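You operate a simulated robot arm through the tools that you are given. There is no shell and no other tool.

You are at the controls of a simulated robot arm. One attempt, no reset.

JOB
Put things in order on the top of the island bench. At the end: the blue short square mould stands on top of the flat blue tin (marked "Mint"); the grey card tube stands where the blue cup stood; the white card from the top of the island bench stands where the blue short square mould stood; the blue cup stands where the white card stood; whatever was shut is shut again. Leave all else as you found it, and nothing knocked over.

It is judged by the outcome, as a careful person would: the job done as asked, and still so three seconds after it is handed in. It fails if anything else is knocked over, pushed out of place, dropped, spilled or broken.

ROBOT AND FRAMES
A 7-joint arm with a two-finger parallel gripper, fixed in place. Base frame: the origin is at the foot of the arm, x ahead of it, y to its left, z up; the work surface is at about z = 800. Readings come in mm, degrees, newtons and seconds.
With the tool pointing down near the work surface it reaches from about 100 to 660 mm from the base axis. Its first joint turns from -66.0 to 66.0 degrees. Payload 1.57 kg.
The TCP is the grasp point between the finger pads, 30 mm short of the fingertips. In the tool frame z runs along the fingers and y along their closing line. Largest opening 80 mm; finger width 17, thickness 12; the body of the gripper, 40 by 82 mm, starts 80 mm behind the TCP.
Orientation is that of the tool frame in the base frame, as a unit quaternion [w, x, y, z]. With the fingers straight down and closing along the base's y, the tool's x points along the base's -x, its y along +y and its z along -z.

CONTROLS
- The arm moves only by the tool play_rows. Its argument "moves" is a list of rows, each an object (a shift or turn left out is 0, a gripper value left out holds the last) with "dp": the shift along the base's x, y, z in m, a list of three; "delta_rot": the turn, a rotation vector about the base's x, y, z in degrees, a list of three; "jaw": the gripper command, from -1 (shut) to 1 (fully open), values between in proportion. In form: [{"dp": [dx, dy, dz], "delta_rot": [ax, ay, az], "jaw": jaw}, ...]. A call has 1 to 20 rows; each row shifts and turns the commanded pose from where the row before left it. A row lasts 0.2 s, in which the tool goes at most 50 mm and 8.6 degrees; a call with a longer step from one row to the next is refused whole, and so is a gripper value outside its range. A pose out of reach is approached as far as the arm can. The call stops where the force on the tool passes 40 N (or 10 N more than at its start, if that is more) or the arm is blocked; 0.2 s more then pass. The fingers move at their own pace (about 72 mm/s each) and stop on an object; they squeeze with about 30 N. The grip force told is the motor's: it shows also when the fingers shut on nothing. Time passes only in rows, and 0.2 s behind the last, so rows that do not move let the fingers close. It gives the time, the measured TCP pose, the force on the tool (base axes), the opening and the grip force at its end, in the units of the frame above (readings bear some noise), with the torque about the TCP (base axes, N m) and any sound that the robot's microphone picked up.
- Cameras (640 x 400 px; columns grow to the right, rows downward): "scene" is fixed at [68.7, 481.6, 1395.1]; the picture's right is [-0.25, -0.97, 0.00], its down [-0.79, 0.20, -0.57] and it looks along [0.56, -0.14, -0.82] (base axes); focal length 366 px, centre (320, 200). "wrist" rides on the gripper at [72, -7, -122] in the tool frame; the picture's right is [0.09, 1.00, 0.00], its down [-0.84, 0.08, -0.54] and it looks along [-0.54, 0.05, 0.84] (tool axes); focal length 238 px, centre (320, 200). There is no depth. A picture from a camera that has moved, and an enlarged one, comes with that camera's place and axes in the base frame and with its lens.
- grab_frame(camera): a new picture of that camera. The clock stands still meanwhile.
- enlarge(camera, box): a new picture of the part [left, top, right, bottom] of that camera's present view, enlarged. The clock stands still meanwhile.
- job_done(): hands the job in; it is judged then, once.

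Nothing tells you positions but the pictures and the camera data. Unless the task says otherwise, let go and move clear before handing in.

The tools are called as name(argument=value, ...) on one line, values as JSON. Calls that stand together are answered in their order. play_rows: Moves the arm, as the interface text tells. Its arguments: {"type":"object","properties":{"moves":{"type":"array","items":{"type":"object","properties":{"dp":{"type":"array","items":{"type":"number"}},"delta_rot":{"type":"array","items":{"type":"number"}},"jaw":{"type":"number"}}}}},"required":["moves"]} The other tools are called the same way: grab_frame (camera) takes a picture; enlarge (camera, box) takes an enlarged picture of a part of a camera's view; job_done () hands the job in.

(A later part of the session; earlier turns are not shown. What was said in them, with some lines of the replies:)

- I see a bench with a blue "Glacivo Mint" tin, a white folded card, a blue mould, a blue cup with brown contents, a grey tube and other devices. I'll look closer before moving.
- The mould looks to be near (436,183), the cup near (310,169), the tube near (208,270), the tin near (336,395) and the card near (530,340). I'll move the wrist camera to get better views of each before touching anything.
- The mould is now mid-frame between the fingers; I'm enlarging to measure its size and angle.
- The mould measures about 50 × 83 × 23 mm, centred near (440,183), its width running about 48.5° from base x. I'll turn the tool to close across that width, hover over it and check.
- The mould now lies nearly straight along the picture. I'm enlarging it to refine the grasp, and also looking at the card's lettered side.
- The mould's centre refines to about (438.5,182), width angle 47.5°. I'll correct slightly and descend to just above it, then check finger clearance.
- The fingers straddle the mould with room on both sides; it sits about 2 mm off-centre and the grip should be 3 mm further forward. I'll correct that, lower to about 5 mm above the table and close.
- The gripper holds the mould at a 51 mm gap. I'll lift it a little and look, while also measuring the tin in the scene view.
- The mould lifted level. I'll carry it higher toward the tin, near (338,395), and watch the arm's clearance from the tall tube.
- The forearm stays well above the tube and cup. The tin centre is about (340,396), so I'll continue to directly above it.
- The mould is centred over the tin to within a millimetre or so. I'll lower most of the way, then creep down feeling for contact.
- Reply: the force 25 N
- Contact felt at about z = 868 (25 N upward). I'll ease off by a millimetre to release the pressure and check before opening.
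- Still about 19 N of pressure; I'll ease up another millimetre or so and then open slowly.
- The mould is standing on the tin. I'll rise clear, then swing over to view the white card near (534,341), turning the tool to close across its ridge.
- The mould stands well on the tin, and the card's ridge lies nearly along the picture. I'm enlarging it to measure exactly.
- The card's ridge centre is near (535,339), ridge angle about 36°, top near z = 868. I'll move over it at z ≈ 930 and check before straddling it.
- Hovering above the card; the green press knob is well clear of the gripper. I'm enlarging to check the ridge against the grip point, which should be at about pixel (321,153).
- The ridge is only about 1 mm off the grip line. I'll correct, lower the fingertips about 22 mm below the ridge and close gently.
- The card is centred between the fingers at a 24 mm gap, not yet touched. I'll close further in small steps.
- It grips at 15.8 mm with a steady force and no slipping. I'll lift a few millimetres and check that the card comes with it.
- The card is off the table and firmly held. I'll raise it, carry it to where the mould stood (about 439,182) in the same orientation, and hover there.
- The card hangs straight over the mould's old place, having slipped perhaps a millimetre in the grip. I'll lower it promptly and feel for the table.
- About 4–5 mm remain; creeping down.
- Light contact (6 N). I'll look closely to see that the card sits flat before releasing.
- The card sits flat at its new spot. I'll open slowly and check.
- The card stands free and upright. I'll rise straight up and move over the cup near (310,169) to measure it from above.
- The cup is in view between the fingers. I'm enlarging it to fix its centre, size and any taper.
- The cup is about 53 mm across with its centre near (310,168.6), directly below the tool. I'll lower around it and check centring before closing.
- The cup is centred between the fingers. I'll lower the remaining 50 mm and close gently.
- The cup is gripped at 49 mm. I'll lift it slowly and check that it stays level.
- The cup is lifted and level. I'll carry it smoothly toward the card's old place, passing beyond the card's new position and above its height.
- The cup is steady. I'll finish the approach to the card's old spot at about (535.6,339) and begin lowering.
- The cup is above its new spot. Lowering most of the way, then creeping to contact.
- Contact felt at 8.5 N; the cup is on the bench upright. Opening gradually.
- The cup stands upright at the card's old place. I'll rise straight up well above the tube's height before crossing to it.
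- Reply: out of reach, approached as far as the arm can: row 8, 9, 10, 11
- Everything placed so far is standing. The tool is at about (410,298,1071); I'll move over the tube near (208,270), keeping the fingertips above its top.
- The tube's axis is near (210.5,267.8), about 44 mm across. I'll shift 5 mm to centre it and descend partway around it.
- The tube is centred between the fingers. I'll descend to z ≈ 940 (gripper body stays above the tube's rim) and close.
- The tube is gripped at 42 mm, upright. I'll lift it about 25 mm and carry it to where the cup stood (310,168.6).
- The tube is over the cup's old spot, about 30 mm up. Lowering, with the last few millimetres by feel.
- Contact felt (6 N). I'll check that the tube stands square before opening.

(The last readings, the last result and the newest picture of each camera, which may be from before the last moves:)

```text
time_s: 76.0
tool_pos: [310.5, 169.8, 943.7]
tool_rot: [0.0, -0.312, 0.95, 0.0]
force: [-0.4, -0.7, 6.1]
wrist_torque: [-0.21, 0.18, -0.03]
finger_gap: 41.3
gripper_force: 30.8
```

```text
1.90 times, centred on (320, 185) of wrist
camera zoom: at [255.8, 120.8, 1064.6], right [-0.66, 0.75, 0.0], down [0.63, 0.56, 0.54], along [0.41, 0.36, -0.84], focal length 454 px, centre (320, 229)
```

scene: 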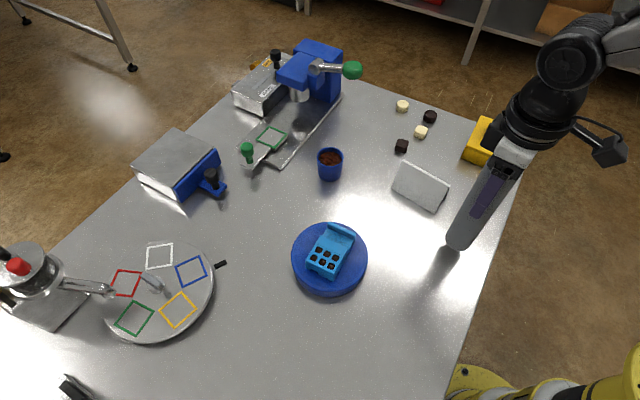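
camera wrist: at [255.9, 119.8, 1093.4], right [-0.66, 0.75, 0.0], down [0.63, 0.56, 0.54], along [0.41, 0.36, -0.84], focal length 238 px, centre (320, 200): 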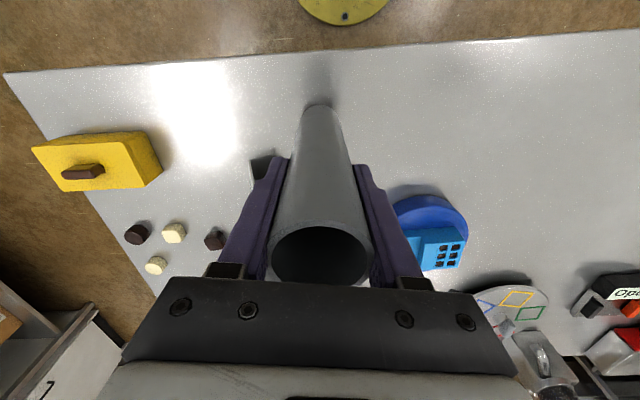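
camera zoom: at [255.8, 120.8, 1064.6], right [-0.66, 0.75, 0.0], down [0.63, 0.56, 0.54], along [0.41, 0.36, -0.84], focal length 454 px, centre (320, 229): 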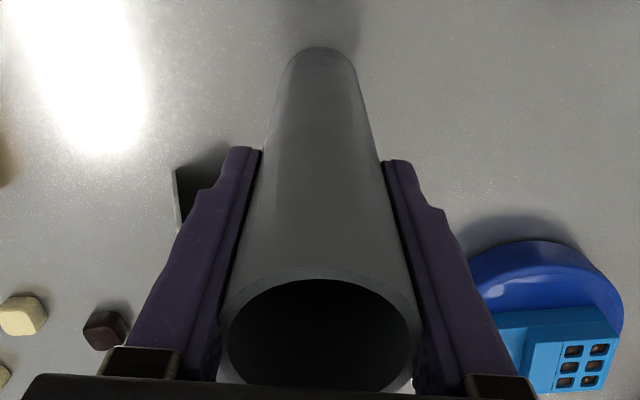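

The tube stands on the bench. Opening in small steps.

play_rows(moves=[{"dp": [0, 0, 0], "jaw": 0.03}, {"dp": [0, 0, 0], "jaw": 0.08}, {"dp": [0, 0, 0], "jaw": 0.14}, {"dp": [0, 0, 0], "jaw": 0.22}, {"dp": [0, 0, 0], "jaw": 0.4}, {"dp": [0, 0, 0], "jaw": 0.7}, {"dp": [0, 0, 0], "jaw": 1}, {"dp": [0, 0, 0], "jaw": 1}])

enlarge(camera="scene", box=[400, 140, 540, 270])

enlarge(camera="wrist", box=[220, 80, 420, 290])

```text
time_s: 77.8
tool_pos: [311.4, 169.9, 943.5]
tool_rot: [0.0, -0.311, 0.95, 0.0]
force: [0.0, 0.0, 0.2]
wrist_torque: [0.03, 0.0, 0.0]
finger_gap: 79.9
gripper_force: 0.0
```

```text
3.08 times, centred on (470, 205) of scene
camera zoom: at [68.7, 481.6, 1395.1], right [-0.25, -0.97, 0.0], down [-0.79, 0.2, -0.57], along [0.56, -0.14, -0.82], focal length 1126 px, centre (-142, 185)
```

zoom: 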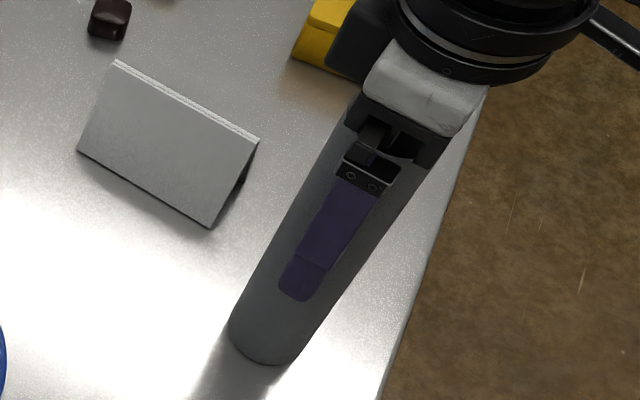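

```text
1.90 times, centred on (320, 185) of wrist
camera zoom: at [255.9, 120.9, 1064.3], right [-0.66, 0.75, 0.0], down [0.63, 0.56, 0.54], along [0.41, 0.36, -0.84], focal length 454 px, centre (320, 229)
```

zoom: 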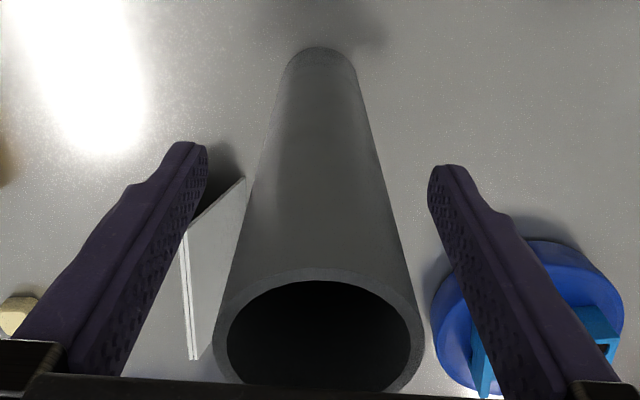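

The tube stands free. I'll withdraw straight up past its rim, move aside, and inspect the whole bench.

play_rows(moves=[{"dp": [0, 0, 0.006], "jaw": 1}, {"dp": [0, 0, 0.012]}, {"dp": [0, 0, 0.018]}, {"dp": [0, 0, 0.02]}, {"dp": [0, 0, 0.02]}, {"dp": [0, 0, 0.02]}, {"dp": [0, 0, 0.016]}, {"dp": [0, 0, 0.01]}, {"dp": [0.01, 0, 0]}, {"dp": [0.02, 0, 0]}, {"dp": [0.02, 0, 0]}, {"dp": [0.02, 0, 0]}, {"dp": [0.01, 0, 0]}, {"dp": [0, 0, 0]}, {"dp": [0, 0, 0]}])

grab_frame(camera="scene")

grab_frame(camera="wrist")

```text
time_s: 81.0
tool_pos: [388.9, 169.7, 1066.4]
tool_rot: [0.0, -0.312, 0.95, 0.0]
force: [-0.6, -0.2, 0.1]
wrist_torque: [-0.03, 0.0, -0.01]
finger_gap: 80.0
gripper_force: 0.1
```

```text
taken
```

scene: 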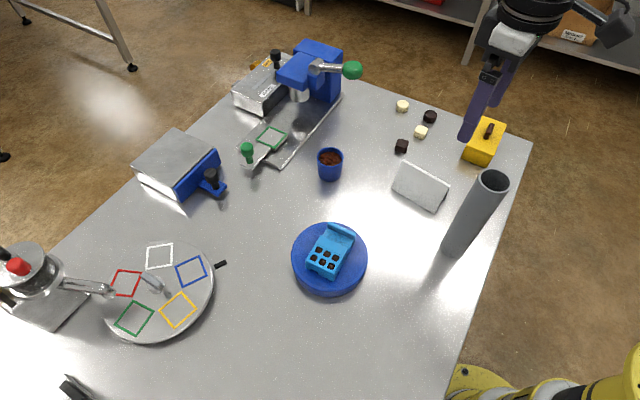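

```text
taken
camera wrist: at [334.6, 121.6, 1186.9], right [-0.66, 0.75, 0.0], down [0.63, 0.56, 0.54], along [0.41, 0.36, -0.84], focal length 238 px, centre (320, 200)
```

wrist: 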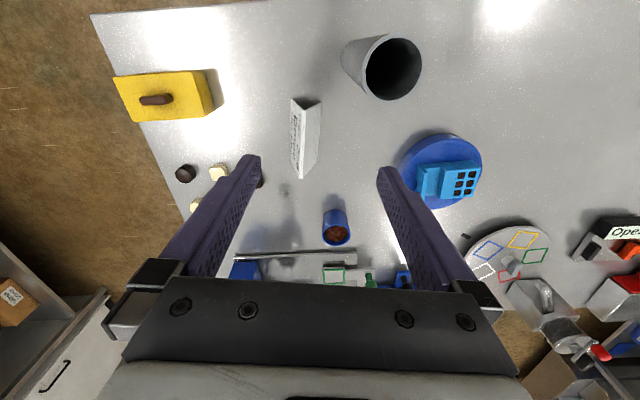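

All four objects are standing in their new places. I'm making a last close check of positions and of the untouched items.

enlarge(camera="scene", box=[390, 150, 530, 270])

enlarge(camera="scene", box=[220, 30, 380, 200])

enlarge(camera="scene", box=[0, 120, 380, 400])

enlarge(camera="wrist", box=[270, 20, 500, 250])

```text
3.33 times, centred on (460, 210) of scene
camera zoom: at [68.7, 481.6, 1395.1], right [-0.25, -0.97, 0.0], down [-0.79, 0.2, -0.57], along [0.56, -0.14, -0.82], focal length 1220 px, centre (-147, 167)
```

zoom: 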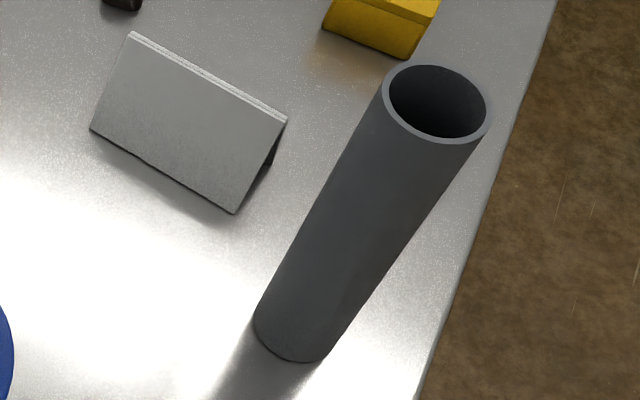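

```text
2.35 times, centred on (300, 115) of scene
camera zoom: at [68.7, 481.6, 1395.1], right [-0.25, -0.97, 0.0], down [-0.79, 0.2, -0.57], along [0.56, -0.14, -0.82], focal length 861 px, centre (367, 400)
```

zoom: 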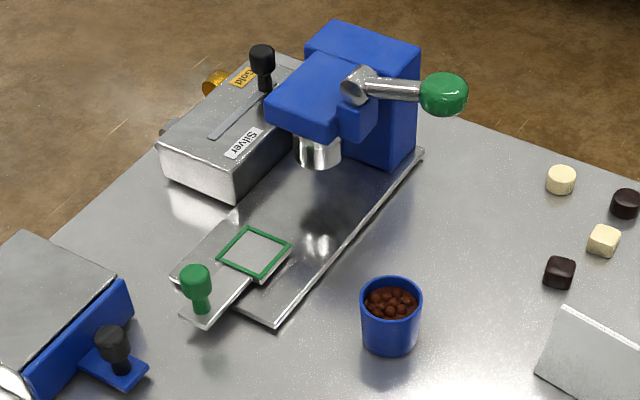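

```text
1.43 times, centred on (190, 260) of scene
camera zoom: at [68.7, 481.6, 1395.1], right [-0.25, -0.97, 0.0], down [-0.79, 0.2, -0.57], along [0.56, -0.14, -0.82], focal length 523 px, centre (506, 114)
```

zoom: 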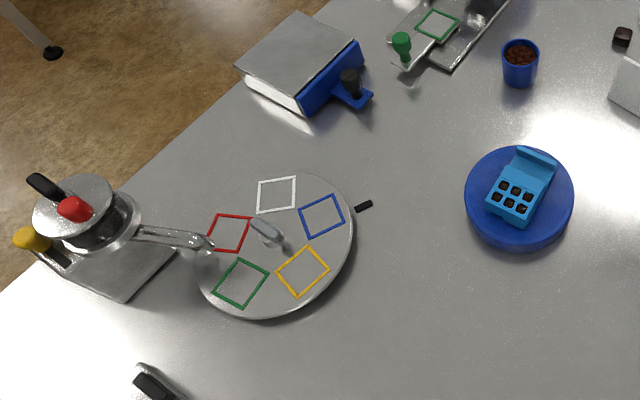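

```text
1.74 times, centred on (385, 135) of wrist
camera zoom: at [334.6, 121.6, 1186.9], right [-0.66, 0.75, 0.0], down [0.63, 0.56, 0.54], along [0.41, 0.36, -0.84], focal length 414 px, centre (207, 313)
```

zoom: 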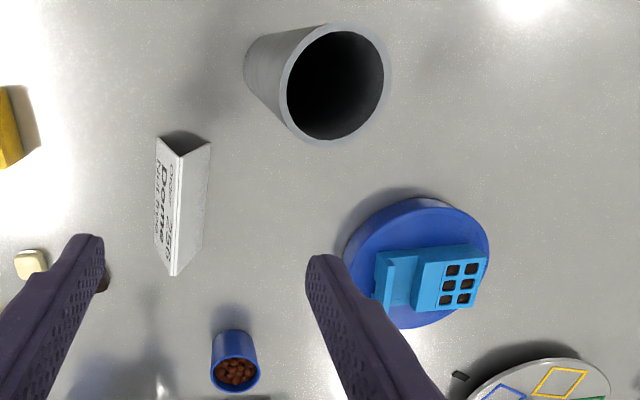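

I checked the close-up views and nothing else on the bench has moved. The mould is centred on the tin, the tube stands where the cup was, the card where the mould was, and the cup where the card was. Nothing shut was opened and the gripper is clear, so I'm handing in.

job_done()

```text
The job is handed in.
```

The job is handed in, and all four objects were standing in their new places in my last pictures. I judged the positions from the camera images and could not measure them any other way.

| Object | Now stands | Position (x, y in mm) |
|---|---|---|
| Blue mould | On top of the blue "Mint" tin, within about 2 mm of its centre | (339, 394) |
| White card | Where the mould stood, turned the same way as before | (440, 182) |
| Blue cup, contents in it | Where the card stood | (535, 339) |
| Grey tube | Where the cup stood | (310, 169) |

Nothing was opened along the way, so nothing needed shutting again. In the close-up views before handing in, nothing else on the bench had moved or been knocked over. The gripper was open and clear of everything.
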